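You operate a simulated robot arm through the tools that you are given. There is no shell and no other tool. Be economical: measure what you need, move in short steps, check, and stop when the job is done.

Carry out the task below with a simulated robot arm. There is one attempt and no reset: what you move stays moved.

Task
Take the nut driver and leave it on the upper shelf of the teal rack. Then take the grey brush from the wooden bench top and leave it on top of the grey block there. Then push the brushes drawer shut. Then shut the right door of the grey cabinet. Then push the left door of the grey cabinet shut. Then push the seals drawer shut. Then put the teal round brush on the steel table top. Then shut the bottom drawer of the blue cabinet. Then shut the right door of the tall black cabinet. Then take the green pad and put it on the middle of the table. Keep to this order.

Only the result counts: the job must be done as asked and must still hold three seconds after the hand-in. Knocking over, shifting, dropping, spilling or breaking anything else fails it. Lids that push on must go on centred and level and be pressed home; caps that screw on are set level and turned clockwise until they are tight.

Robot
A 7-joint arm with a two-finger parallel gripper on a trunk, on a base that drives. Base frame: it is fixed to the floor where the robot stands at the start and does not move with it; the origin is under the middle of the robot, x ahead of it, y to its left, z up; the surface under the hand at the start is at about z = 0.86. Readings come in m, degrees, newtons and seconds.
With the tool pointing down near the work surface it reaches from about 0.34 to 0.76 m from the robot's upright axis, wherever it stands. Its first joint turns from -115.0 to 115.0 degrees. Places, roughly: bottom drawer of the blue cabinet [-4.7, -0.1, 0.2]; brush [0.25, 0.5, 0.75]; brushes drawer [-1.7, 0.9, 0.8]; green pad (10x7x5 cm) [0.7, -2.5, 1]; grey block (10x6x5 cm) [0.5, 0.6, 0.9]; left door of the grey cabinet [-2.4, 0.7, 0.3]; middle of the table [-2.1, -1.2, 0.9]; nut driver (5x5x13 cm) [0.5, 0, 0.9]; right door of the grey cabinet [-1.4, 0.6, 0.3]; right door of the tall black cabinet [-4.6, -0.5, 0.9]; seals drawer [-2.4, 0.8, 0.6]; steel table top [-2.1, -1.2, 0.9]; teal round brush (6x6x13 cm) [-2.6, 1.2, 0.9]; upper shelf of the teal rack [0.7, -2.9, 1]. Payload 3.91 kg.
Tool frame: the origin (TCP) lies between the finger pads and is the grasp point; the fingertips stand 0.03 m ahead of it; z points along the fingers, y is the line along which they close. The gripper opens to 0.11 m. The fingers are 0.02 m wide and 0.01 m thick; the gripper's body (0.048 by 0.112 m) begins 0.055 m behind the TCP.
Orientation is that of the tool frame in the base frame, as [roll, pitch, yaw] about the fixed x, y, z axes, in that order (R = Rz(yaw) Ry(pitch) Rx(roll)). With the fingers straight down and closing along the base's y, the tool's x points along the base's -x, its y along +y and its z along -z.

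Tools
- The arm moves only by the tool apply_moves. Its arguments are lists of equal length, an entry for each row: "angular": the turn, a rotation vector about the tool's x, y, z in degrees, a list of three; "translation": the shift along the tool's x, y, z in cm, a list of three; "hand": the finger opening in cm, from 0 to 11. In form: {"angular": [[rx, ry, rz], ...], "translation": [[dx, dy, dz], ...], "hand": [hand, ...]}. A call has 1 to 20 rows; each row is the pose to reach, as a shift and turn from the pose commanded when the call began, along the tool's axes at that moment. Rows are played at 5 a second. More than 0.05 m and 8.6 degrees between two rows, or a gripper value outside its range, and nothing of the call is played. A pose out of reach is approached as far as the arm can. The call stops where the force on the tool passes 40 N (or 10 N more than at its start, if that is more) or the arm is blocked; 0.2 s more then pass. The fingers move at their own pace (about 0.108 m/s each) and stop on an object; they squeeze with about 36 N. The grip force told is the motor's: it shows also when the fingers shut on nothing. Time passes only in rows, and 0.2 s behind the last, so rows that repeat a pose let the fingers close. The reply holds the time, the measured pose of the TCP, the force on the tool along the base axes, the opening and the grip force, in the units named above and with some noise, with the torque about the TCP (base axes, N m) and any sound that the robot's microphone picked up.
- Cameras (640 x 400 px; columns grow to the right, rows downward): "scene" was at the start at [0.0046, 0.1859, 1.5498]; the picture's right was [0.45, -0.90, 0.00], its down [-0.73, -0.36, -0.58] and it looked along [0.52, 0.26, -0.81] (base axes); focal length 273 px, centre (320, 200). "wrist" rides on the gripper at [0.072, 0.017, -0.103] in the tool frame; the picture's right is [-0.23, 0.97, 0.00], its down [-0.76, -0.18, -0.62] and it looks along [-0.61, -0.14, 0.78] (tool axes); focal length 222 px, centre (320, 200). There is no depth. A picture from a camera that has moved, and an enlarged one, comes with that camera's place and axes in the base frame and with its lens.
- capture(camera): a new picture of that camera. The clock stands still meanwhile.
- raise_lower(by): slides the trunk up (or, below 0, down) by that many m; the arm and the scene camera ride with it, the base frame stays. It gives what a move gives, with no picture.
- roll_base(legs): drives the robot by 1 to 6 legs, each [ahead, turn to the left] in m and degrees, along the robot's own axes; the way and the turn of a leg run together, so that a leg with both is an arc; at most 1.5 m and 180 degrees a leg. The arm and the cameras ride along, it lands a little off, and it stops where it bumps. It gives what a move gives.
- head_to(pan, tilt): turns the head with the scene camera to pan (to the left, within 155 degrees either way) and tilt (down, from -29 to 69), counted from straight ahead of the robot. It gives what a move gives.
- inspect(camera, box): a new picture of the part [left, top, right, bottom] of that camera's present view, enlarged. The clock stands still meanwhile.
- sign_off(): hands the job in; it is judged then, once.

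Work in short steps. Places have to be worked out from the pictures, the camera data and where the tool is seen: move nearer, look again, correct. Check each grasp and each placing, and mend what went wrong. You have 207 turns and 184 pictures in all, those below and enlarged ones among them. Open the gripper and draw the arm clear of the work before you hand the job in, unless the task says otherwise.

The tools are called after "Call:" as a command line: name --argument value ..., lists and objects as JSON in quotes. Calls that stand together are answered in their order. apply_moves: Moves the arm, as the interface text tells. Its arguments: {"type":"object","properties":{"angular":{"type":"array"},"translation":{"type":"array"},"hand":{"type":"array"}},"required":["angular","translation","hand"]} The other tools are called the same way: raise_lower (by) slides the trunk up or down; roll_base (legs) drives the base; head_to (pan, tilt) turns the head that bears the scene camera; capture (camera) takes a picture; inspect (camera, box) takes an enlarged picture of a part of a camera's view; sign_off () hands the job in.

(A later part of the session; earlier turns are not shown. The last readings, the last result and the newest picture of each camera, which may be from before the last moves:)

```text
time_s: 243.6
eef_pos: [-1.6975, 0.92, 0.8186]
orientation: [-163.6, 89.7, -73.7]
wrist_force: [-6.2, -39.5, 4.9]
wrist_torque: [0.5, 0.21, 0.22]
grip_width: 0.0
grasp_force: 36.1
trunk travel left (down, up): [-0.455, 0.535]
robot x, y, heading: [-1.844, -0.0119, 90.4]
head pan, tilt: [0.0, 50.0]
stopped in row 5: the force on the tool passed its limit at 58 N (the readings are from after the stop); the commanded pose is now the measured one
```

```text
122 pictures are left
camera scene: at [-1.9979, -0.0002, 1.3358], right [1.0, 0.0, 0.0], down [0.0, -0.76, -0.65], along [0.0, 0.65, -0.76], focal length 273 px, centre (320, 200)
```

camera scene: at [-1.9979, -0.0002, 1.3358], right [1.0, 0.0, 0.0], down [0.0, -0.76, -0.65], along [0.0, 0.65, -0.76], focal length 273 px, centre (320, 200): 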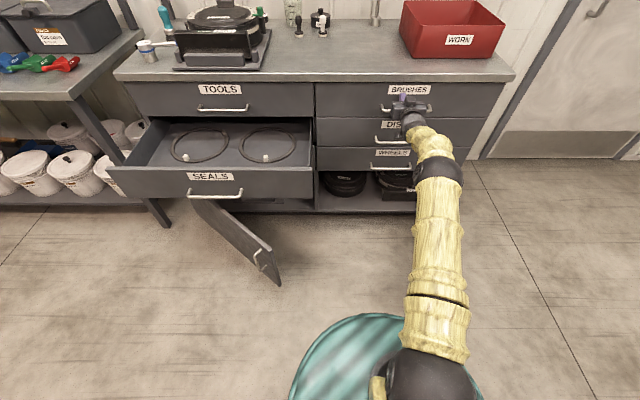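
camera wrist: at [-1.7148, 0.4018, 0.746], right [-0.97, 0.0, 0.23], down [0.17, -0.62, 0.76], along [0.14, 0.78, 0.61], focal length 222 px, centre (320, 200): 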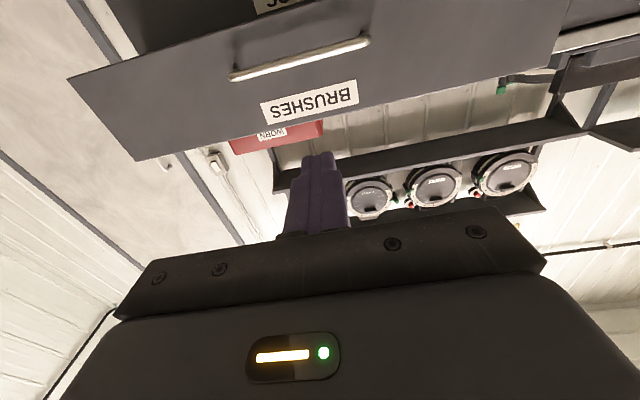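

The brushes drawer is shut (58 N stop, flush with TOOLS). I withdraw the arm and reposition to the right for the right door.

Call:
apply_moves --angular '[[0, 0, 0], [0, 0, 0], [0, 0, 0], [0, 0, 0], [0, 0, 0]]' --translation '[[0, 0, -4], [0, 0, -8], [0, 0, -12], [0, 0, -16], [0, 0, -19]]' --hand '[0, 0, 0, 0, 0]'

Call:
roll_base --legs '[[-0.22, 0], [0, -90], [0.3, 0], [0, 55]]'

Call:
head_to --pan 25 --tilt 45

Call:
capture --camera "scene"

```text
time_s: 244.8
eef_pos: [-1.6962, 0.7317, 0.814]
orientation: [-175.4, 89.4, -85.4]
wrist_force: [-0.9, -0.5, 0.0]
wrist_torque: [-0.01, 0.0, -0.05]
grip_width: 0.0
grasp_force: 36.2
trunk travel left (down, up): [-0.455, 0.535]
robot x, y, heading: [-1.8402, -0.0135, 90.2]
head pan, tilt: [0.0, 50.0]
```

```text
time_s: 257.6
eef_pos: [-0.9996, 0.3012, 0.8133]
orientation: [-177.5, 89.4, -122.0]
wrist_force: [0.3, -0.5, -0.2]
wrist_torque: [0.02, 0.03, 0.02]
grip_width: 0.0
grasp_force: 35.7
trunk travel left (down, up): [-0.455, 0.535]
robot x, y, heading: [-1.5428, -0.23, 55.7]
head pan, tilt: [0.0, 50.0]
```

```text
time_s: 258.5
eef_pos: [-0.999, 0.3005, 0.8146]
orientation: [-177.0, 89.5, -121.8]
wrist_force: [-0.3, 0.9, 0.5]
wrist_torque: [0.02, -0.03, 0.0]
grip_width: 0.0
grasp_force: 35.7
trunk travel left (down, up): [-0.455, 0.535]
robot x, y, heading: [-1.5432, -0.2318, 55.5]
head pan, tilt: [25.0, 45.0]
```

```text
121 pictures are left
camera scene: at [-1.6894, -0.1119, 1.3426], right [0.99, -0.16, 0.0], down [-0.12, -0.7, -0.71], along [0.12, 0.7, -0.71], focal length 273 px, centre (320, 200)
```

scene: 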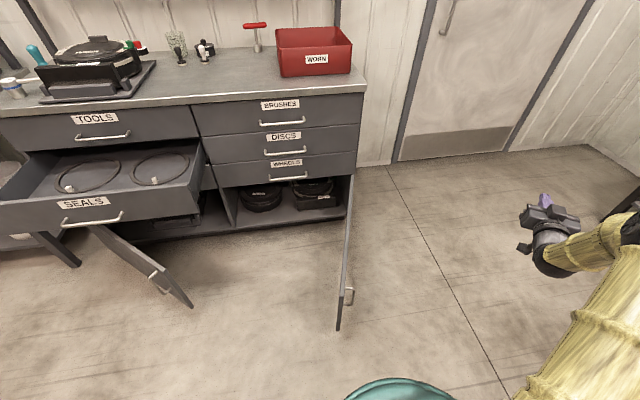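

I align: move forward 0.12 m toward the cabinet at heading ~74°, then lower the trunk so the hand is beside the door's outer face.

Call:
roll_base --legs '[[0, 34.5], [0.12, 0], [0, -16]]'

Call:
raise_lower --by -0.4

Call:
raise_lower --by -0.05

Call:
capture --camera "scene"

```text
time_s: 263.4
eef_pos: [-1.1952, 0.5664, 0.8138]
orientation: [-176.8, 89.6, -103.1]
wrist_force: [-0.3, -0.8, 0.4]
wrist_torque: [0.02, 0.0, 0.01]
grip_width: 0.0
grasp_force: 36.6
trunk travel left (down, up): [-0.455, 0.535]
robot x, y, heading: [-1.5446, -0.1113, 74.2]
head pan, tilt: [25.0, 45.0]
```

```text
time_s: 267.2
eef_pos: [-1.1971, 0.5646, 0.4129]
orientation: [-176.7, 89.5, -103.0]
wrist_force: [0.9, 0.4, 0.4]
wrist_torque: [0.01, 0.01, 0.0]
grip_width: 0.0001
grasp_force: 35.5
trunk travel left (down, up): [-0.055, 0.935]
robot x, y, heading: [-1.5432, -0.1099, 74.1]
head pan, tilt: [25.0, 45.0]
```

```text
time_s: 268.1
eef_pos: [-1.196, 0.5653, 0.3634]
orientation: [-176.9, 89.4, -103.2]
wrist_force: [0.3, 0.0, -0.5]
wrist_torque: [0.0, -0.03, -0.02]
grip_width: 0.0001
grasp_force: 36.1
trunk travel left (down, up): [-0.005, 0.985]
robot x, y, heading: [-1.5424, -0.1084, 73.8]
head pan, tilt: [25.0, 45.0]
```

```text
120 pictures are left
camera scene: at [-1.7193, -0.0449, 0.8926], right [0.99, 0.16, 0.0], down [0.11, -0.7, -0.71], along [-0.11, 0.7, -0.71], focal length 273 px, centre (320, 200)
```

scene: 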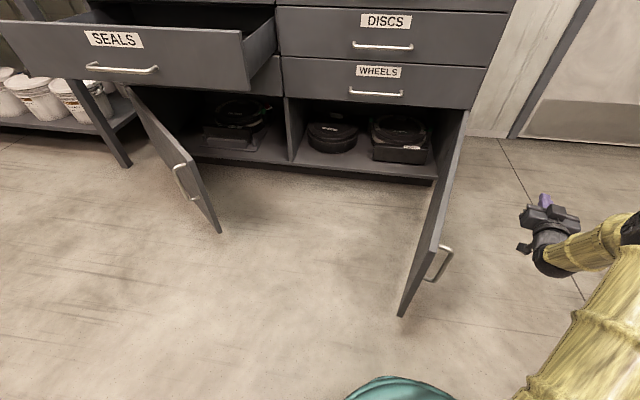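

The hand is to the right of the door. Lower 4 cm and sweep left by turning the base in steps.

Call:
apply_moves --angular '[[0, 0, 0], [0, 0, 0]]' --translation '[[2, 0, 0], [4, 0, 0]]' --hand '[0, 0]'

Call:
roll_base --legs '[[0, 14]]'

Call:
roll_base --legs '[[0, 14]]'

Call:
capture --camera "scene"

```text
time_s: 268.7
eef_pos: [-1.1959, 0.5645, 0.3236]
orientation: [-179.1, 89.6, -105.4]
wrist_force: [-0.3, 0.0, 0.9]
wrist_torque: [-0.03, 0.01, 0.0]
grip_width: 0.0001
grasp_force: 36.0
trunk travel left (down, up): [-0.005, 0.985]
robot x, y, heading: [-1.5424, -0.1095, 73.9]
head pan, tilt: [25.0, 45.0]
```

```text
time_s: 270.3
eef_pos: [-1.3689, 0.6287, 0.3231]
orientation: [-177.2, 89.5, -89.4]
wrist_force: [0.4, 0.5, 0.6]
wrist_torque: [0.02, -0.04, -0.01]
grip_width: 0.0
grasp_force: 35.9
trunk travel left (down, up): [-0.005, 0.985]
robot x, y, heading: [-1.544, -0.111, 88.1]
head pan, tilt: [25.0, 45.0]
```

```text
time_s: 271.8
eef_pos: [-1.5504, 0.6487, 0.3234]
orientation: [-177.5, 89.6, -76.0]
wrist_force: [0.3, -0.2, 0.1]
wrist_torque: [-0.01, 0.01, 0.0]
grip_width: 0.0
grasp_force: 36.0
trunk travel left (down, up): [-0.005, 0.985]
robot x, y, heading: [-1.5467, -0.1114, 102.0]
head pan, tilt: [25.0, 45.0]
```

```text
119 pictures are left
camera scene: at [-1.7291, -0.1352, 0.8926], right [0.8, 0.6, 0.0], down [0.43, -0.56, -0.71], along [-0.43, 0.56, -0.71], focal length 273 px, centre (320, 200)
```

scene: 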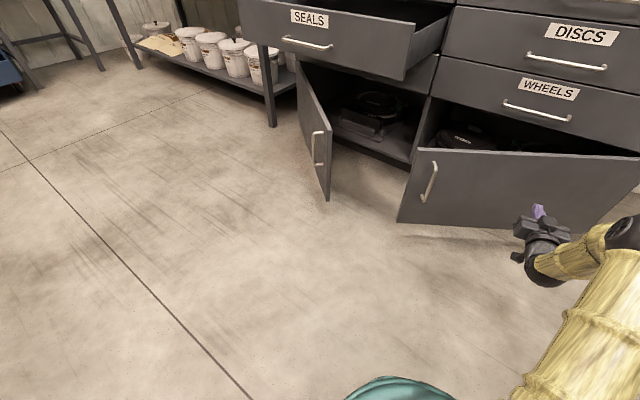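

The door has swung to ~35° open. I back off and reposition so the hand is in front of its outer half, to push it straight (+y).

Call:
roll_base --legs '[[-0.23, 0], [0, 78], [0.38, 0], [0, -90]]'

Call:
head_to --pan 0 --tilt 45

Call:
capture --camera "scene"

```text
time_s: 286.4
eef_pos: [-1.7283, 0.411, 0.3236]
orientation: [-177.9, 89.6, -88.0]
wrist_force: [-0.1, 0.4, -0.6]
wrist_torque: [0.0, 0.0, 0.0]
grip_width: 0.0
grasp_force: 36.0
trunk travel left (down, up): [-0.005, 0.985]
robot x, y, heading: [-1.874, -0.3345, 90.0]
head pan, tilt: [25.0, 45.0]
```

```text
time_s: 287.3
eef_pos: [-1.7289, 0.4113, 0.3238]
orientation: [-178.4, 89.5, -88.6]
wrist_force: [-0.4, 0.1, -0.6]
wrist_torque: [0.01, -0.02, 0.02]
grip_width: 0.0002
grasp_force: 36.4
trunk travel left (down, up): [-0.005, 0.985]
robot x, y, heading: [-1.8745, -0.3336, 90.3]
head pan, tilt: [0.0, 45.0]
```

```text
118 pictures are left
camera scene: at [-2.0287, -0.313, 0.8926], right [1.0, 0.01, 0.0], down [0.0, -0.71, -0.71], along [0.0, 0.71, -0.71], focal length 273 px, centre (320, 200)
```

scene: 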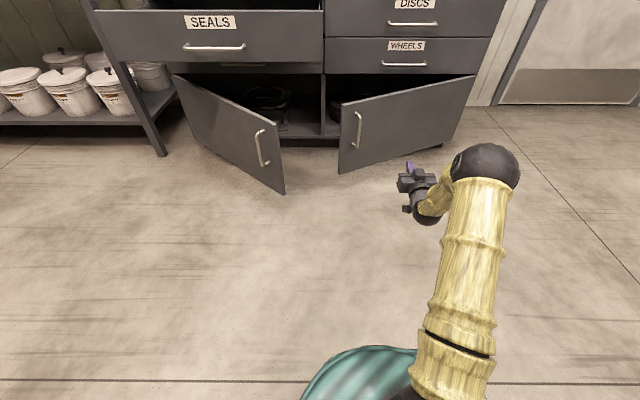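

Both doors are visible. Drive forward 0.42 m pushing the right door, then finish with the arm.

Call:
roll_base --legs '[[0.25, 0], [0.17, 0]]'

Call:
apply_moves --angular '[[0, 0, 0], [0, 0, 0], [0, 0, 0], [0, 0, 0], [0, 0, 0], [0, 0, 0], [0, 0, 0]]' --translation '[[0, 0, 2], [0, 0, 4], [0, 0, 6], [0, 0, 8], [0, 0, 9], [0, 0, 10], [0, 0, 11]]' --hand '[0, 0, 0, 0, 0, 0, 0]'

Call:
capture --camera "scene"

```text
time_s: 290.5
eef_pos: [-1.7296, 0.8298, 0.3228]
orientation: [-178.2, 89.5, -88.4]
wrist_force: [-0.5, -0.1, -0.3]
wrist_torque: [0.0, 0.01, 0.0]
grip_width: 0.0
grasp_force: 36.1
trunk travel left (down, up): [-0.005, 0.985]
robot x, y, heading: [-1.8743, 0.0857, 90.3]
head pan, tilt: [0.0, 45.0]
```

```text
time_s: 291.8
eef_pos: [-1.7288, 0.9193, 0.3228]
orientation: [-171.9, 89.6, -82.1]
wrist_force: [-1.4, -11.1, 3.4]
wrist_torque: [0.21, 0.01, 0.13]
grip_width: 0.0
grasp_force: 36.6
trunk travel left (down, up): [-0.005, 0.985]
robot x, y, heading: [-1.8757, 0.0845, 90.1]
head pan, tilt: [0.0, 45.0]
stopped in row 6: the force on the tool passed its limit at 60 N (the readings are from after the stop); the commanded pose is now the measured one
```

```text
117 pictures are left
camera scene: at [-2.0302, 0.1059, 0.8927], right [1.0, 0.0, 0.0], down [0.0, -0.71, -0.71], along [0.0, 0.71, -0.71], focal length 273 px, centre (320, 200)
```

scene: 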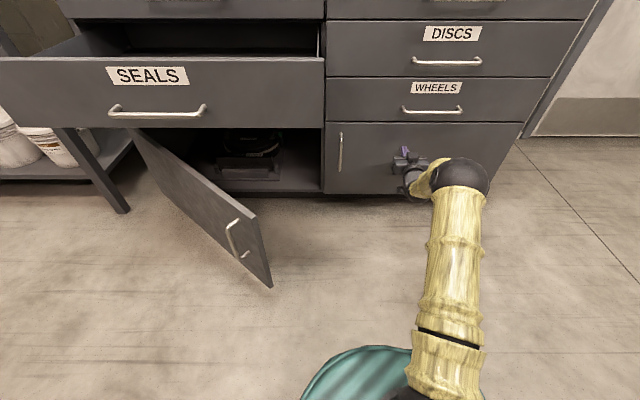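

The right door is shut. Next the left door: retract, shift left to put the hand in front of it at x≈−2.30.

Call:
apply_moves --angular '[[0, 0, 0], [0, 0, 0], [0, 0, 0], [0, 0, 0]]' --translation '[[0, 0, -3], [0, 0, -6], [1.5, 0, -8], [3, 0, -9]]' --hand '[0, 0, 0, 0]'

Call:
roll_base --legs '[[-0.44, 0], [0, 90], [0.57, 0], [0, -90]]'

Call:
capture --camera "scene"

```text
time_s: 292.8
eef_pos: [-1.7279, 0.8286, 0.2914]
orientation: [-175.5, 89.4, -85.7]
wrist_force: [0.2, -0.2, -0.2]
wrist_torque: [0.03, -0.04, -0.02]
grip_width: 0.0
grasp_force: 35.9
trunk travel left (down, up): [-0.005, 0.985]
robot x, y, heading: [-1.876, 0.0865, 90.5]
head pan, tilt: [0.0, 45.0]
```

```text
time_s: 310.2
eef_pos: [-2.2967, 0.3889, 0.2912]
orientation: [-177.5, 89.4, -87.5]
wrist_force: [0.6, -0.5, -0.2]
wrist_torque: [-0.03, -0.03, 0.0]
grip_width: 0.0
grasp_force: 35.5
trunk travel left (down, up): [-0.005, 0.985]
robot x, y, heading: [-2.442, -0.3589, 90.3]
head pan, tilt: [0.0, 45.0]
```

```text
116 pictures are left
camera scene: at [-2.5947, -0.3347, 0.8926], right [1.0, 0.01, 0.0], down [0.01, -0.71, -0.71], along [-0.01, 0.71, -0.71], focal length 273 px, centre (320, 200)
```

scene: 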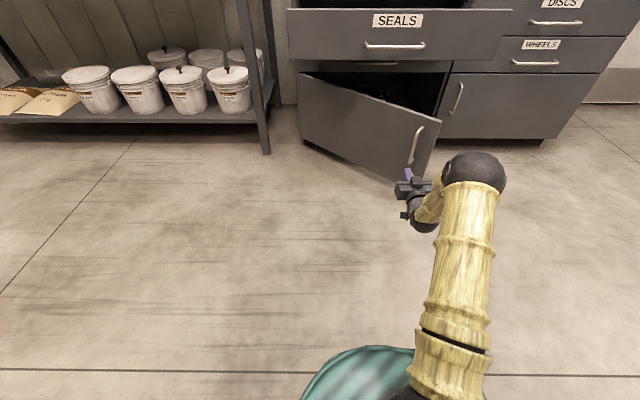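

Aligned in front of the left door. Push forward.

Call:
roll_base --legs '[[0.25, 0], [0.19, 0]]'

Call:
apply_moves --angular '[[0, 0, 0], [0, 0, 0], [0, 0, 0], [0, 0, 0], [0, 0, 0], [0, 0, 0], [0, 0, 0]]' --translation '[[0, 0, 2], [0, 0, 4], [0, 0, 6], [0, 0, 8], [0, 0, 9], [0, 0, 10], [0, 0, 11]]' --hand '[0, 0, 0, 0, 0, 0, 0]'

Call:
capture --camera "scene"

```text
time_s: 313.6
eef_pos: [-2.302, 0.8304, 0.2917]
orientation: [-177.6, 89.3, -87.3]
wrist_force: [0.4, 0.4, 0.7]
wrist_torque: [-0.01, 0.02, 0.0]
grip_width: 0.0001
grasp_force: 36.5
trunk travel left (down, up): [-0.005, 0.985]
robot x, y, heading: [-2.4437, 0.0858, 90.4]
head pan, tilt: [0.0, 45.0]
```

```text
time_s: 314.9
eef_pos: [-2.2999, 0.9207, 0.2898]
orientation: [-174.3, 89.5, -84.0]
wrist_force: [-2.0, -13.3, 4.4]
wrist_torque: [0.25, 0.02, 0.0]
grip_width: 0.0
grasp_force: 36.1
trunk travel left (down, up): [-0.005, 0.985]
robot x, y, heading: [-2.4459, 0.0864, 90.5]
head pan, tilt: [0.0, 45.0]
stopped in row 6: the force on the tool passed its limit at 67 N (the readings are from after the stop); the commanded pose is now the measured one
```

```text
115 pictures are left
camera scene: at [-2.5987, 0.1054, 0.8927], right [1.0, 0.01, 0.0], down [0.01, -0.71, -0.71], along [-0.01, 0.71, -0.71], focal length 273 px, centre (320, 200)
```

scene: 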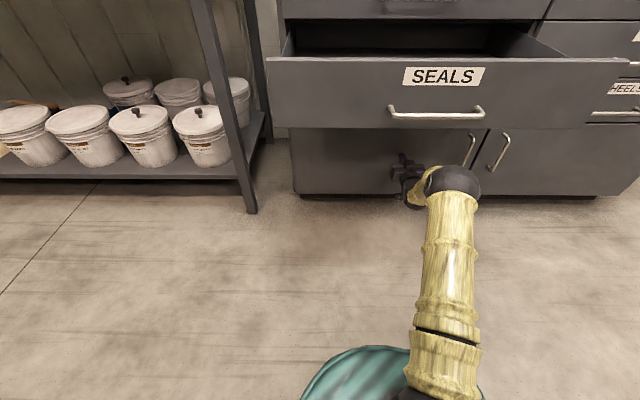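

The left door is shut. Now the seals drawer: back out, raise to z≈0.645, centre on x≈−2.42.

Call:
apply_moves --angular '[[0, 0, 0], [0, 0, 0], [0, 0, 0]]' --translation '[[0, 0, -4], [0, 0, -8], [0, 0, -9]]' --hand '[0, 0, 0]'

Call:
roll_base --legs '[[-0.4, 0]]'

Call:
raise_lower --by 0.36

Call:
apply_moves --angular '[[0, 0, 0], [0, 0, 0], [0, 0, 0]]' --translation '[[0, 4, 0], [0, 8, 0], [0, 12, 0]]' --hand '[0, 0, 0]'

Call:
capture --camera "scene"

```text
time_s: 315.7
eef_pos: [-2.3003, 0.8317, 0.2909]
orientation: [-179.3, 89.3, -89.1]
wrist_force: [-0.4, 0.2, -0.1]
wrist_torque: [0.03, 0.03, -0.02]
grip_width: 0.0
grasp_force: 36.1
trunk travel left (down, up): [-0.005, 0.985]
robot x, y, heading: [-2.4457, 0.0891, 90.5]
head pan, tilt: [0.0, 45.0]
```

```text
time_s: 318.5
eef_pos: [-2.294, 0.4298, 0.2914]
orientation: [-178.1, 89.4, -88.1]
wrist_force: [-0.6, -1.2, 0.6]
wrist_torque: [0.0, -0.05, 0.01]
grip_width: 0.0
grasp_force: 36.0
trunk travel left (down, up): [-0.005, 0.985]
robot x, y, heading: [-2.4459, -0.3131, 90.2]
head pan, tilt: [0.0, 45.0]
```

```text
time_s: 322.0
eef_pos: [-2.2957, 0.4302, 0.6505]
orientation: [-178.5, 89.4, -88.5]
wrist_force: [0.8, 0.3, 0.0]
wrist_torque: [-0.03, -0.01, -0.02]
grip_width: 0.0
grasp_force: 36.4
trunk travel left (down, up): [-0.365, 0.625]
robot x, y, heading: [-2.4461, -0.3136, 90.3]
head pan, tilt: [0.0, 45.0]
```

```text
time_s: 322.8
eef_pos: [-2.4147, 0.4304, 0.6517]
orientation: [-175.6, 89.4, -85.8]
wrist_force: [0.7, 0.4, 0.2]
wrist_torque: [0.03, 0.0, 0.02]
grip_width: 0.0
grasp_force: 36.4
trunk travel left (down, up): [-0.365, 0.625]
robot x, y, heading: [-2.4399, -0.3153, 90.3]
head pan, tilt: [0.0, 45.0]
```

```text
114 pictures are left
camera scene: at [-2.5958, -0.2941, 1.2526], right [1.0, 0.0, 0.0], down [0.0, -0.71, -0.71], along [0.0, 0.71, -0.71], focal length 273 px, centre (320, 200)
```

scene: 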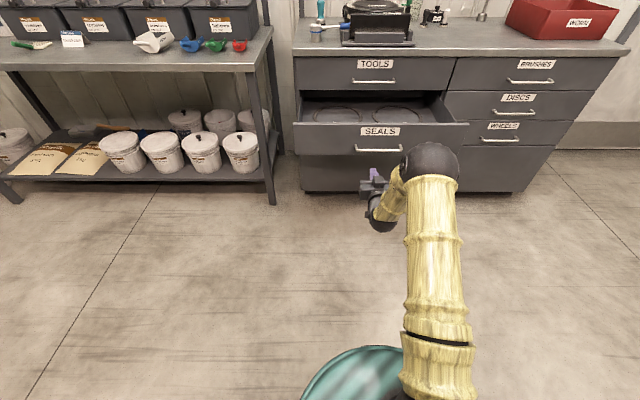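

Panel top is z≈0.70, handle ≈0.60. Raise 1 cm, drive forward and push the drawer home.

Call:
apply_moves --angular '[[0, 0, 0]]' --translation '[[-1, 0, 0]]' --hand '[0]'

Call:
roll_base --legs '[[0.25, 0], [0.12, 0]]'

Call:
apply_moves --angular '[[0, 0, 0], [0, 0, 0], [0, 0, 0], [0, 0, 0], [0, 0, 0], [0, 0, 0], [0, 0, 0], [0, 0, 0], [0, 0, 0]]' --translation '[[0, 0, 2], [0, 0, 4], [0, 0, 6], [0, 0, 8], [0, 0, 10], [0, 0, 11], [0, 0, 12], [0, 0, 13], [0, 0, 14]]' --hand '[0, 0, 0, 0, 0, 0, 0, 0, 0]'

Call:
capture --camera "scene"

```text
time_s: 323.2
eef_pos: [-2.4139, 0.4315, 0.6596]
orientation: [-178.8, 89.3, -88.8]
wrist_force: [0.3, -0.2, -0.8]
wrist_torque: [-0.02, -0.01, -0.01]
grip_width: 0.0001
grasp_force: 35.8
trunk travel left (down, up): [-0.365, 0.625]
robot x, y, heading: [-2.4389, -0.3138, 90.3]
head pan, tilt: [0.0, 45.0]
```

```text
time_s: 326.2
eef_pos: [-2.4158, 0.8033, 0.6615]
orientation: [-178.0, 89.5, -88.2]
wrist_force: [0.0, -0.4, 0.1]
wrist_torque: [0.0, 0.01, -0.02]
grip_width: 0.0
grasp_force: 36.3
trunk travel left (down, up): [-0.365, 0.625]
robot x, y, heading: [-2.444, 0.0597, 90.2]
head pan, tilt: [0.0, 45.0]
```

```text
time_s: 327.9
eef_pos: [-2.4159, 0.9202, 0.6583]
orientation: [-178.1, 89.3, -88.4]
wrist_force: [-0.9, -31.8, 9.4]
wrist_torque: [0.55, 0.06, 0.0]
grip_width: 0.0003
grasp_force: 36.2
trunk travel left (down, up): [-0.365, 0.625]
robot x, y, heading: [-2.4461, 0.0536, 90.4]
head pan, tilt: [0.0, 45.0]
stopped in row 8: the force on the tool passed its limit at 62 N (the readings are from after the stop); the commanded pose is now the measured one
```

```text
113 pictures are left
camera scene: at [-2.5978, 0.0735, 1.2529], right [1.0, 0.0, 0.0], down [0.0, -0.7, -0.71], along [0.0, 0.71, -0.7], focal length 273 px, centre (320, 200)
```

scene: 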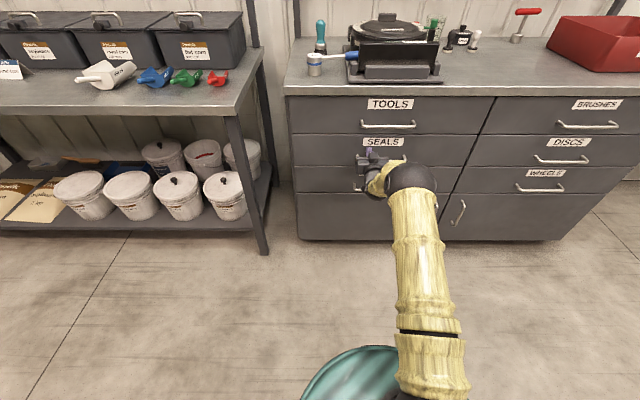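

The seals drawer is shut. Now the teal round brush: withdraw, raise, and look at the counter.

Call:
apply_moves --angular '[[0, 0, 0], [0, 0, 0], [0, 0, 0], [0, 0, 0]]' --translation '[[0, 0, -4], [0, 0, -8], [0, 0, -12], [0, 0, -15]]' --hand '[0, 0, 0, 0]'

Call:
roll_base --legs '[[-0.25, 0]]'

Call:
raise_lower --by 0.4

Call:
raise_lower --by 0.15

Call:
head_to --pan 0 --tilt 35

Call:
capture --camera "scene"

Call:
inspect --camera "scene" --box '[240, 110, 400, 210]'

```text
time_s: 328.9
eef_pos: [-2.4159, 0.7715, 0.6584]
orientation: [-178.4, 89.0, -88.5]
wrist_force: [-0.5, -0.9, 0.1]
wrist_torque: [0.0, 0.02, -0.01]
grip_width: 0.0
grasp_force: 35.1
trunk travel left (down, up): [-0.365, 0.625]
robot x, y, heading: [-2.4484, 0.0533, 90.2]
head pan, tilt: [0.0, 45.0]
```

```text
time_s: 331.0
eef_pos: [-2.4154, 0.52, 0.6576]
orientation: [-178.8, 89.0, -88.7]
wrist_force: [-0.7, -0.8, 0.5]
wrist_torque: [-0.02, 0.02, 0.01]
grip_width: 0.0001
grasp_force: 36.6
trunk travel left (down, up): [-0.365, 0.625]
robot x, y, heading: [-2.4469, -0.1965, 90.3]
head pan, tilt: [0.0, 45.0]
```

```text
time_s: 334.8
eef_pos: [-2.4161, 0.5195, 1.0584]
orientation: [-178.7, 88.9, -88.8]
wrist_force: [0.1, 0.3, 0.5]
wrist_torque: [0.02, -0.01, 0.0]
grip_width: 0.0
grasp_force: 36.3
trunk travel left (down, up): [-0.765, 0.225]
robot x, y, heading: [-2.4418, -0.191, 90.3]
head pan, tilt: [0.0, 45.0]
```

```text
time_s: 336.5
eef_pos: [-2.4162, 0.5194, 1.2078]
orientation: [-178.7, 89.0, -88.7]
wrist_force: [-0.3, 0.6, -0.9]
wrist_torque: [0.03, 0.0, 0.02]
grip_width: 0.0
grasp_force: 35.6
trunk travel left (down, up): [-0.915, 0.075]
robot x, y, heading: [-2.4431, -0.1989, 90.6]
head pan, tilt: [0.0, 45.0]
```

```text
time_s: 337.3
eef_pos: [-2.4174, 0.5197, 1.2078]
orientation: [-178.7, 88.9, -88.7]
wrist_force: [-0.5, 0.9, -0.9]
wrist_torque: [-0.02, 0.03, -0.01]
grip_width: 0.0
grasp_force: 36.2
trunk travel left (down, up): [-0.915, 0.075]
robot x, y, heading: [-2.4446, -0.1979, 90.5]
head pan, tilt: [0.0, 35.0]
```

```text
112 pictures are left
camera scene: at [-2.5967, -0.1684, 1.8173], right [1.0, 0.01, 0.0], down [0.0, -0.57, -0.82], along [0.0, 0.82, -0.57], focal length 273 px, centre (320, 200)
```

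scene: 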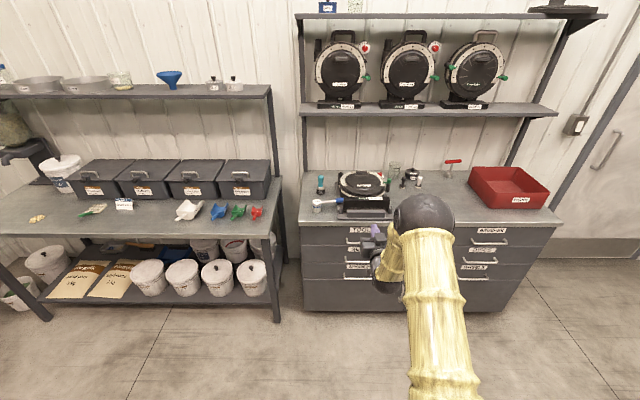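

```text
4.00 times, centred on (320, 160) of scene
camera zoom: at [-2.5967, -0.1684, 1.8173], right [1.0, 0.01, 0.0], down [0.0, -0.57, -0.82], along [0.0, 0.82, -0.57], focal length 1092 px, centre (320, 360)
```

zoom: 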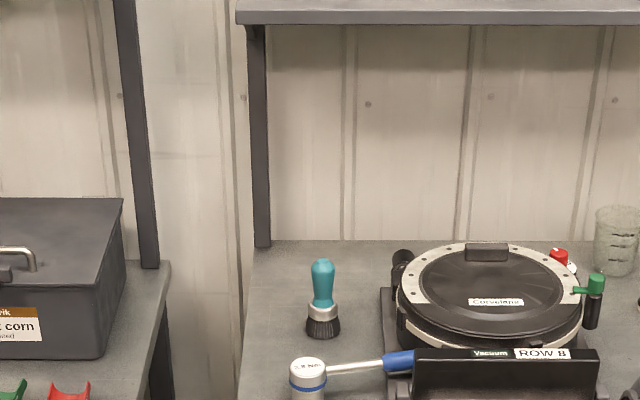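

The teal round brush stands at about (−2.60, 1.21), with another tool lying in front of it. I fold to tool-down, open the gripper, and drive nearer.

Call:
apply_moves --angular '[[0, 7.5, 0], [0, 15, 0], [0, 22.5, 0], [0, 30, 0], [0, 37.5, 0], [0, 45, 0], [0, 52.5, 0], [0, 60, 0], [0, 67.5, 0], [0, 75, 0], [0, 82.5, 0], [0, 89, 0], [0, 89, 0]]' --translation '[[0, 1, -1], [-1, 2, -3], [-2, 3, -5], [-3, 4, -6], [-4, 6, -7], [-5, 8, -8], [-5, 9, -9], [-5, 10, -10], [-5, 11, -11], [-5, 12, -12], [-5, 13, -13], [-5, 14, -14], [-5, 15, -14]]' --hand '[9, 9, 9, 9, 9, 9, 9, 9, 9, 9, 9, 9, 9]'

Call:
roll_base --legs '[[0.5, 0]]'

Call:
capture --camera "wrist"

Call:
capture --camera "scene"

```text
time_s: 340.1
eef_pos: [-2.5669, 0.3798, 1.2604]
orientation: [-179.9, -0.1, -90.0]
wrist_force: [-0.8, -0.2, -0.3]
wrist_torque: [0.01, 0.03, -0.02]
grip_width: 0.0898
grasp_force: 0.0
trunk travel left (down, up): [-0.915, 0.075]
robot x, y, heading: [-2.4441, -0.1959, 90.2]
head pan, tilt: [0.0, 35.0]
```

```text
time_s: 343.4
eef_pos: [-2.5661, 0.8782, 1.2597]
orientation: [-180.0, 0.1, -90.2]
wrist_force: [-0.2, 0.1, -0.2]
wrist_torque: [-0.05, 0.04, 0.01]
grip_width: 0.0897
grasp_force: 0.0
trunk travel left (down, up): [-0.915, 0.075]
robot x, y, heading: [-2.4419, 0.301, 90.0]
head pan, tilt: [0.0, 35.0]
```

```text
110 pictures are left
camera wrist: at [-2.5845, 0.8052, 1.3647], right [-0.97, 0.23, 0.0], down [0.18, 0.76, 0.62], along [0.14, 0.61, -0.78], focal length 222 px, centre (320, 200)
```

wrist: 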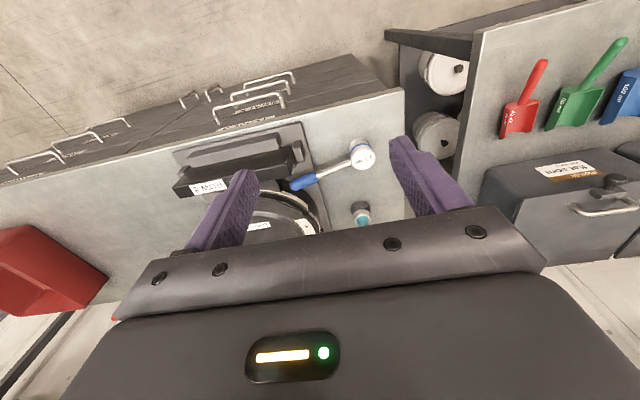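

```text
109 pictures are left
camera scene: at [-2.5984, 0.3302, 1.8174], right [1.0, 0.0, 0.0], down [0.0, -0.57, -0.82], along [0.0, 0.82, -0.57], focal length 273 px, centre (320, 200)
```

scene: 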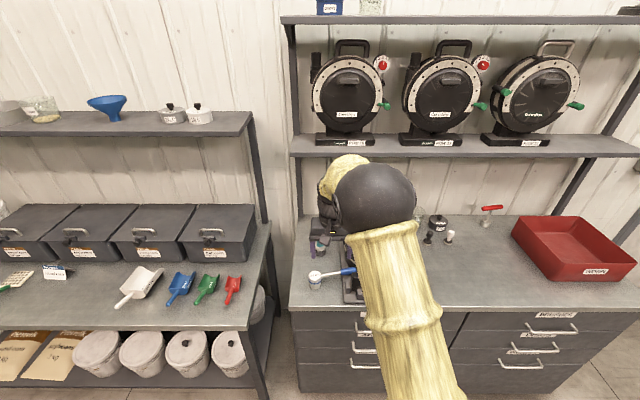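

The brush is at about (−2.601, 1.19). Drive 0.2 m closer and move the hand above it at z≈1.15.

Call:
roll_base --legs '[[0.2, 0]]'

Call:
apply_moves --angular '[[0, 0, 0], [0, 0, 0], [0, 0, 0], [0, 0, 0]]' --translation '[[-3, 1.5, 0], [-6, 3.4, 2], [-8, 3.4, 5], [-8, 3.4, 9]]' --hand '[9, 9, 9, 9]'

Call:
capture --camera "wrist"

```text
time_s: 345.2
eef_pos: [-2.568, 1.0799, 1.2599]
orientation: [-180.0, -0.1, -90.1]
wrist_force: [-0.3, 0.0, -0.2]
wrist_torque: [-0.01, 0.0, 0.02]
grip_width: 0.0899
grasp_force: 0.0
trunk travel left (down, up): [-0.915, 0.075]
robot x, y, heading: [-2.4437, 0.5017, 89.9]
head pan, tilt: [0.0, 35.0]
```

```text
time_s: 346.2
eef_pos: [-2.603, 1.1578, 1.1708]
orientation: [180.0, 0.0, -90.1]
wrist_force: [0.5, -0.5, -0.4]
wrist_torque: [0.02, 0.01, 0.03]
grip_width: 0.0899
grasp_force: 0.1
trunk travel left (down, up): [-0.915, 0.075]
robot x, y, heading: [-2.4449, 0.5005, 90.3]
head pan, tilt: [0.0, 35.0]
```

```text
108 pictures are left
camera wrist: at [-2.6205, 1.0855, 1.2746], right [-0.97, 0.23, 0.0], down [0.18, 0.76, 0.62], along [0.14, 0.61, -0.78], focal length 222 px, centre (320, 200)
```

wrist: 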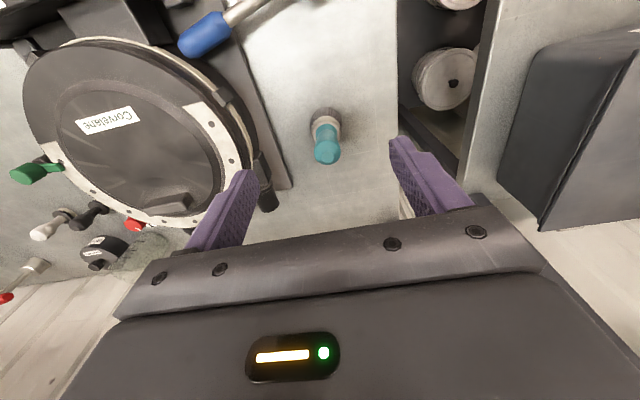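

Brush axis is at (−2.602, 1.205). Narrow to 6 cm, centre, and descend to z≈0.992.

Call:
apply_moves --angular '[[0, 0, 0], [0, 0, 0], [0, 0, 0], [0, 0, 0], [0, 0, 0]]' --translation '[[-2.5, 0, 1], [-4.7, 0, 3], [-4.7, 0, 6], [-4.7, 0, 9], [-4.7, 0, 11]]' --hand '[6, 6, 6, 6, 6]'

Call:
capture --camera "wrist"

```text
time_s: 347.4
eef_pos: [-2.6018, 1.2053, 1.0598]
orientation: [180.0, -0.1, -90.2]
wrist_force: [0.5, -0.5, -0.2]
wrist_torque: [0.02, 0.02, 0.02]
grip_width: 0.0603
grasp_force: 0.0
trunk travel left (down, up): [-0.915, 0.075]
robot x, y, heading: [-2.4441, 0.4971, 90.3]
head pan, tilt: [0.0, 35.0]
```

```text
107 pictures are left
camera wrist: at [-2.6198, 1.1323, 1.1643], right [-0.97, 0.23, 0.0], down [0.18, 0.76, 0.62], along [0.14, 0.61, -0.78], focal length 222 px, centre (320, 200)
```

wrist: 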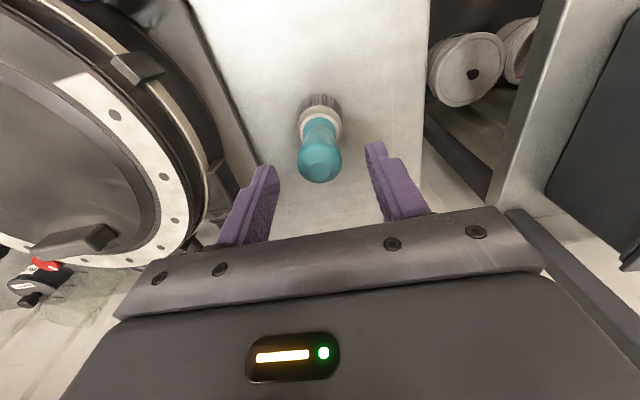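

Call:
apply_moves --angular '[[0, 0, 0], [0, 0, 0], [0, 0, 0], [0, 0, 0], [0, 0, 0], [0, 0, 0]]' --translation '[[-0.3, 0, 4], [-0.3, 0, 7], [-0.3, 0, 7], [-0.3, 0, 7], [-0.3, 0, 7], [-0.3, 0, 7]]' --hand '[6, 6, 6, 0, 0, 0]'

Call:
capture --camera "wrist"

```text
time_s: 348.8
eef_pos: [-2.6024, 1.2092, 0.9911]
orientation: [180.0, 0.0, -90.1]
wrist_force: [0.6, 1.1, 1.1]
wrist_torque: [0.03, -0.01, -0.02]
grip_width: 0.0348
grasp_force: 35.7
trunk travel left (down, up): [-0.915, 0.075]
robot x, y, heading: [-2.4444, 0.5017, 90.0]
head pan, tilt: [0.0, 35.0]
```

```text
106 pictures are left
camera wrist: at [-2.6198, 1.1348, 1.095], right [-0.97, 0.23, 0.0], down [0.18, 0.76, 0.62], along [0.14, 0.61, -0.78], focal length 222 px, centre (320, 200)
```

wrist: 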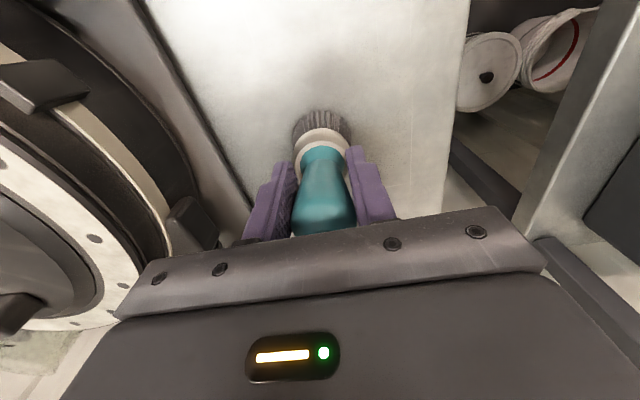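

Gripped at 35 mm. Lift by arm, then back out.

Call:
apply_moves --angular '[[0, 0, 0], [0, 0, 0], [0, 0, 0], [0, 0, 0], [0, 0, 0], [0, 0, 0], [0, 0, 0]]' --translation '[[0, 0, -4], [0, 0, -8], [0, 0, -12], [0, 0, -16], [3, 0, -18], [7, 0, -18], [11, 0, -18]]' --hand '[0, 0, 0, 0, 0, 0, 0]'

Call:
roll_base --legs '[[-0.35, 0], [-0.3, 0]]'

Call:
capture --camera "wrist"

Call:
head_to --pan -150 --tilt 40

Call:
capture --camera "scene"

Call:
head_to --pan 150 --tilt 40

Call:
capture --camera "scene"

```text
time_s: 350.4
eef_pos: [-2.6023, 1.0977, 1.1722]
orientation: [-180.0, 0.0, -90.0]
wrist_force: [-0.4, 0.2, -0.7]
wrist_torque: [0.0, -0.02, 0.0]
grip_width: 0.0347
grasp_force: 36.2
trunk travel left (down, up): [-0.915, 0.075]
robot x, y, heading: [-2.4416, 0.5001, 90.1]
head pan, tilt: [0.0, 35.0]
```

```text
time_s: 354.9
eef_pos: [-2.6002, 0.4466, 1.1705]
orientation: [-180.0, 0.0, -90.0]
wrist_force: [0.3, -1.2, -0.6]
wrist_torque: [0.0, 0.01, 0.04]
grip_width: 0.0348
grasp_force: 36.6
trunk travel left (down, up): [-0.915, 0.075]
robot x, y, heading: [-2.4436, -0.1535, 90.6]
head pan, tilt: [0.0, 35.0]
```

```text
105 pictures are left
camera wrist: at [-2.6183, 0.3728, 1.2753], right [-0.97, 0.23, 0.0], down [0.18, 0.76, 0.62], along [0.14, 0.61, -0.78], focal length 222 px, centre (320, 200)
```

wrist: 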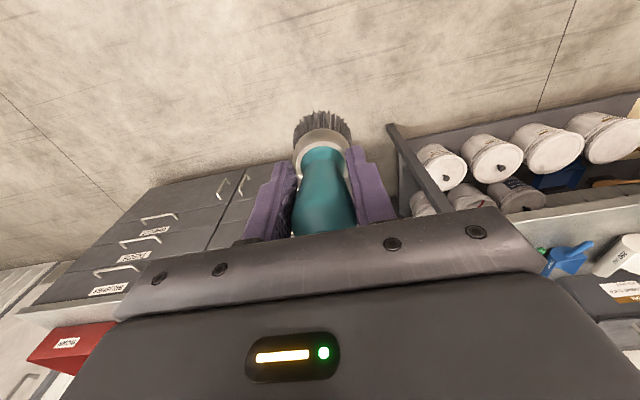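

```text
time_s: 357.2
eef_pos: [-2.6011, 0.4474, 1.1705]
orientation: [180.0, 0.0, -90.0]
wrist_force: [-0.2, -0.7, -0.6]
wrist_torque: [0.0, 0.01, 0.01]
grip_width: 0.0349
grasp_force: 36.0
trunk travel left (down, up): [-0.915, 0.075]
robot x, y, heading: [-2.4471, -0.1522, 90.3]
head pan, tilt: [-150.0, 40.0]
```

```text
104 pictures are left
camera scene: at [-2.5536, -0.2839, 1.8099], right [-0.86, -0.5, 0.0], down [-0.32, 0.55, -0.77], along [0.39, -0.66, -0.64], focal length 273 px, centre (320, 200)
```

scene: 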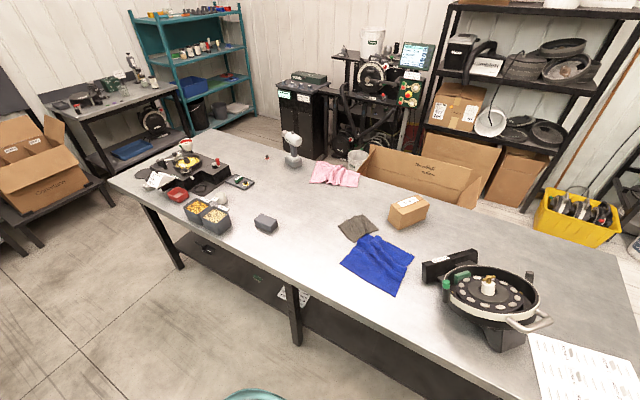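

```text
time_s: 361.3
eef_pos: [-2.6002, 0.4479, 1.1701]
orientation: [180.0, 0.1, -90.0]
wrist_force: [0.5, 0.1, -0.7]
wrist_torque: [-0.02, 0.02, 0.0]
grip_width: 0.0348
grasp_force: 36.1
trunk travel left (down, up): [-0.915, 0.075]
robot x, y, heading: [-2.4389, -0.1551, 90.6]
head pan, tilt: [150.0, 40.0]
```

```text
103 pictures are left
camera scene: at [-2.6387, -0.2843, 1.8099], right [-0.87, 0.5, 0.0], down [0.32, 0.56, -0.77], along [-0.38, -0.67, -0.64], focal length 273 px, centre (320, 200)
```

scene: 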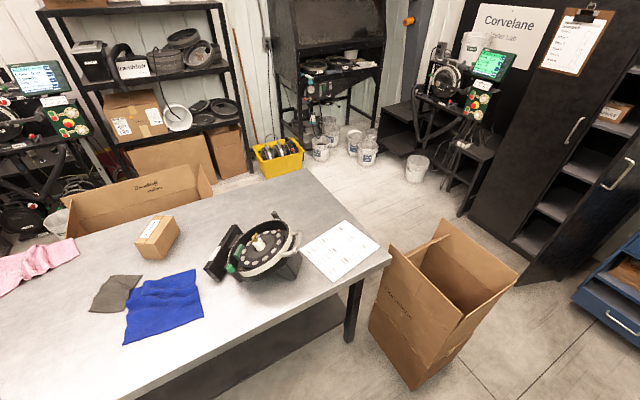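

Brush held. The free spot at about (−2.01, −0.87) on the steel table suits the brush, leaving the middle clear. I turn toward the table.

Call:
roll_base --legs '[[0, -45], [0, -45], [0.28, 0], [0, -45], [0, -45]]'

Call:
head_to --pan 0 --tilt 50

Call:
capture --camera "scene"

Call:
capture --camera "wrist"

```text
time_s: 375.2
eef_pos: [-2.0024, -0.7468, 1.1716]
orientation: [180.0, 0.0, 90.0]
wrist_force: [0.0, 0.1, -0.6]
wrist_torque: [0.06, -0.03, 0.01]
grip_width: 0.0344
grasp_force: 35.6
trunk travel left (down, up): [-0.915, 0.075]
robot x, y, heading: [-2.1642, -0.1505, -89.3]
head pan, tilt: [150.0, 40.0]
```

```text
time_s: 377.6
eef_pos: [-2.0025, -0.7475, 1.1707]
orientation: [-179.9, 0.0, 90.0]
wrist_force: [0.4, -0.3, -0.7]
wrist_torque: [0.04, 0.0, -0.01]
grip_width: 0.0346
grasp_force: 36.2
trunk travel left (down, up): [-0.915, 0.075]
robot x, y, heading: [-2.1615, -0.1518, -89.7]
head pan, tilt: [0.0, 50.0]
```

```text
102 pictures are left
camera scene: at [-2.0095, -0.1656, 1.7956], right [-1.0, -0.01, 0.0], down [-0.01, 0.77, -0.64], along [0.0, -0.64, -0.77], focal length 273 px, centre (320, 200)
```

scene: 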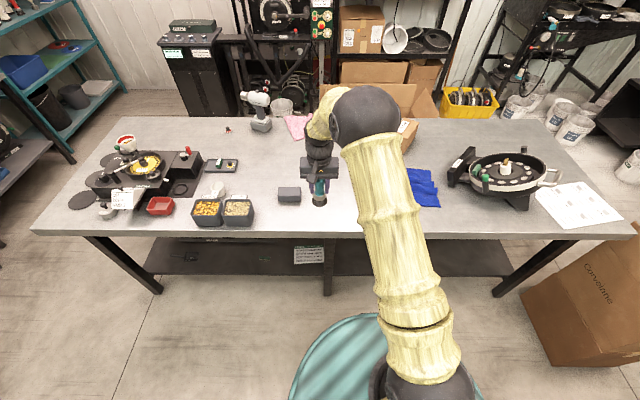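

```text
101 pictures are left
camera wrist: at [-1.9867, -0.6764, 1.2749], right [0.97, -0.23, 0.0], down [-0.18, -0.76, 0.62], along [-0.14, -0.61, -0.78], focal length 222 px, centre (320, 200)
```

wrist: 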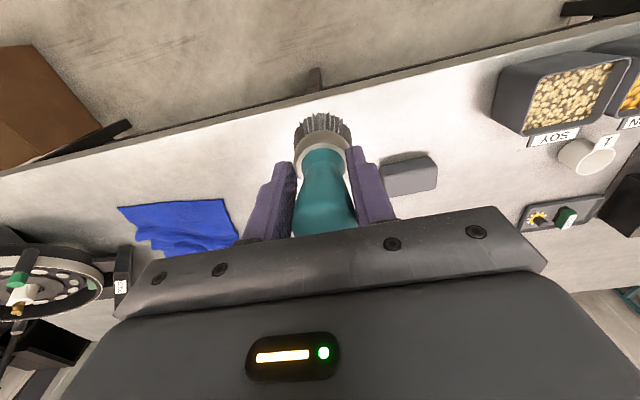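

Drive forward 0.13 m, shift 3 cm, and lower most of the way.

Call:
roll_base --legs '[[0.13, 0]]'

Call:
raise_lower --by -0.15

Call:
apply_moves --angular '[[0, 0, 0], [0, 0, 0]]' --translation '[[0, -1.5, 1], [0, -3, 2]]' --hand '[0, 0]'

Call:
capture --camera "wrist"

Call:
inspect --camera "scene" --box '[240, 100, 400, 200]'

```text
time_s: 378.9
eef_pos: [-2.0016, -0.8807, 1.1696]
orientation: [-180.0, -0.2, 90.0]
wrist_force: [-0.2, -0.9, -1.7]
wrist_torque: [0.04, 0.05, -0.02]
grip_width: 0.0345
grasp_force: 35.4
trunk travel left (down, up): [-0.915, 0.075]
robot x, y, heading: [-2.1602, -0.2825, -89.6]
head pan, tilt: [0.0, 50.0]
```

```text
time_s: 380.7
eef_pos: [-2.002, -0.8789, 1.0203]
orientation: [-180.0, 0.0, 90.1]
wrist_force: [0.3, -0.8, -0.7]
wrist_torque: [0.04, 0.01, 0.0]
grip_width: 0.0346
grasp_force: 36.1
trunk travel left (down, up): [-0.765, 0.225]
robot x, y, heading: [-2.1591, -0.2806, -89.5]
head pan, tilt: [0.0, 50.0]
```

```text
time_s: 381.3
eef_pos: [-2.0316, -0.8783, 1.0]
orientation: [-180.0, -0.1, 90.2]
wrist_force: [1.0, -0.3, -0.8]
wrist_torque: [0.04, 0.01, -0.01]
grip_width: 0.0343
grasp_force: 36.1
trunk travel left (down, up): [-0.765, 0.225]
robot x, y, heading: [-2.1611, -0.2821, -89.8]
head pan, tilt: [0.0, 50.0]
```

```text
100 pictures are left
camera wrist: at [-2.0158, -0.8076, 1.1046], right [0.97, -0.22, 0.0], down [-0.18, -0.76, 0.62], along [-0.14, -0.61, -0.78], focal length 222 px, centre (320, 200)
```

wrist: 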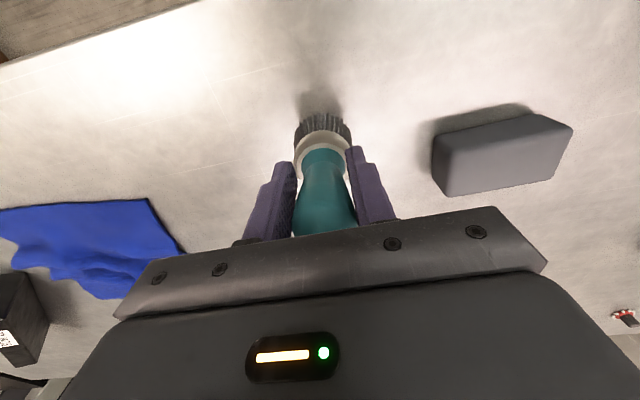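

```text
4.00 times, centred on (320, 150) of scene
camera zoom: at [-2.009, -0.297, 1.6457], right [-1.0, -0.01, 0.0], down [-0.01, 0.77, -0.64], along [0.0, -0.64, -0.77], focal length 1092 px, centre (320, 400)
```

zoom: 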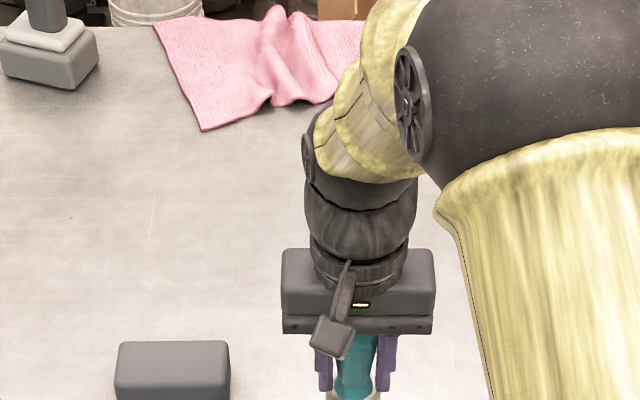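

Close to the surface. Lower in small steps to contact.

Call:
apply_moves --angular '[[0, 0, 0], [0, 0, 0]]' --translation '[[0, 0, 0.5], [0, 0, 1.0]]' --hand '[0, 0]'

Call:
apply_moves --angular '[[0, 0, 0], [0, 0, 0]]' --translation '[[0, 0, 0.3], [0, 0, 0.6]]' --hand '[0, 0]'

Call:
apply_moves --angular '[[0, 0, 0], [0, 0, 0]]' --translation '[[0, 0, 0.3], [0, 0, 0.6]]' --hand '[0, 0]'

```text
time_s: 381.9
eef_pos: [-2.0322, -0.8791, 0.9904]
orientation: [-180.0, 0.0, 90.1]
wrist_force: [-0.3, 0.1, -0.9]
wrist_torque: [0.03, 0.0, 0.0]
grip_width: 0.0347
grasp_force: 36.1
trunk travel left (down, up): [-0.765, 0.225]
robot x, y, heading: [-2.164, -0.2826, -89.9]
head pan, tilt: [0.0, 50.0]
```

```text
time_s: 382.5
eef_pos: [-2.0319, -0.8782, 0.9843]
orientation: [180.0, 0.0, 89.9]
wrist_force: [1.0, -0.7, -1.4]
wrist_torque: [0.01, 0.0, -0.02]
grip_width: 0.0349
grasp_force: 35.5
trunk travel left (down, up): [-0.765, 0.225]
robot x, y, heading: [-2.1631, -0.2787, -89.6]
head pan, tilt: [0.0, 50.0]
```

```text
time_s: 383.1
eef_pos: [-2.0322, -0.8789, 0.9785]
orientation: [179.9, -0.1, 90.1]
wrist_force: [0.9, -0.1, -1.0]
wrist_torque: [-0.02, 0.01, -0.01]
grip_width: 0.0344
grasp_force: 35.7
trunk travel left (down, up): [-0.765, 0.225]
robot x, y, heading: [-2.163, -0.2811, -89.5]
head pan, tilt: [0.0, 50.0]
```

Call:
apply_moves --angular '[[0, 0, 0], [0, 0, 0]]' --translation '[[0, 0, 0.3], [0, 0, 0.6]]' --hand '[0, 0]'

Call:
inspect --camera "wrist" --box '[240, 60, 400, 160]'

```text
time_s: 383.7
eef_pos: [-2.0325, -0.8785, 0.9725]
orientation: [-180.0, 0.0, 90.1]
wrist_force: [0.8, 0.0, -0.6]
wrist_torque: [0.02, -0.01, 0.01]
grip_width: 0.0346
grasp_force: 36.2
trunk travel left (down, up): [-0.765, 0.225]
robot x, y, heading: [-2.1595, -0.2775, -89.7]
head pan, tilt: [0.0, 50.0]
```

```text
4.00 times, centred on (320, 110) of wrist
camera zoom: at [-2.0157, -0.8077, 1.0769], right [0.97, -0.22, 0.0], down [-0.18, -0.76, 0.62], along [-0.14, -0.61, -0.78], focal length 888 px, centre (320, 560)
```

zoom: 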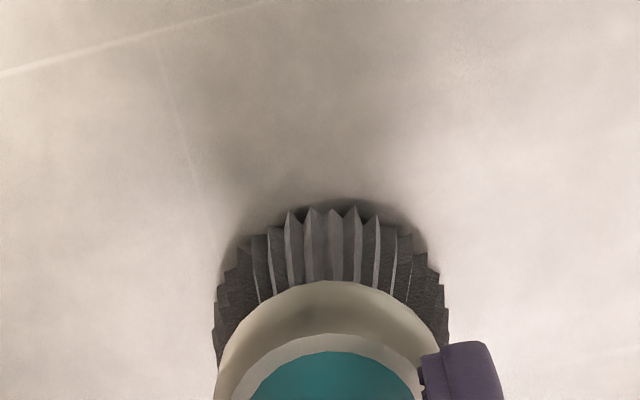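

Very near the surface (contact shadow). A few more millimetres.

Call:
apply_moves --angular '[[0, 0, 0], [0, 0, 0]]' --translation '[[0, 0, 0.2], [0, 0, 0.3]]' --hand '[0, 0]'

Call:
apply_moves --angular '[[0, 0, 0], [0, 0, 0]]' --translation '[[0, 0, 0.2], [0, 0, 0.3]]' --hand '[0, 0]'

Call:
apply_moves --angular '[[0, 0, 0], [0, 0, 0]]' --translation '[[0, 0, 0.2], [0, 0, 0.3]]' --hand '[0, 0]'

```text
time_s: 384.3
eef_pos: [-2.0308, -0.8787, 0.9704]
orientation: [180.0, 0.0, 90.1]
wrist_force: [0.1, 1.0, 6.7]
wrist_torque: [-0.09, 0.03, -0.01]
grip_width: 0.0344
grasp_force: 35.9
trunk travel left (down, up): [-0.765, 0.225]
robot x, y, heading: [-2.1613, -0.2816, -89.6]
head pan, tilt: [0.0, 50.0]
```

```text
time_s: 384.9
eef_pos: [-2.0324, -0.8781, 0.9693]
orientation: [179.9, 0.4, 90.2]
wrist_force: [0.2, -0.4, 25.0]
wrist_torque: [-0.26, 0.01, -0.12]
grip_width: 0.035
grasp_force: 35.9
trunk travel left (down, up): [-0.765, 0.225]
robot x, y, heading: [-2.1591, -0.2791, -89.6]
head pan, tilt: [0.0, 50.0]
```

```text
time_s: 385.5
eef_pos: [-2.0313, -0.8778, 0.9647]
orientation: [-179.9, 0.0, 90.2]
wrist_force: [0.0, -3.2, 25.1]
wrist_torque: [-0.26, 0.0, -0.04]
grip_width: 0.0346
grasp_force: 36.1
trunk travel left (down, up): [-0.765, 0.225]
robot x, y, heading: [-2.1613, -0.2778, -89.6]
head pan, tilt: [0.0, 50.0]
```

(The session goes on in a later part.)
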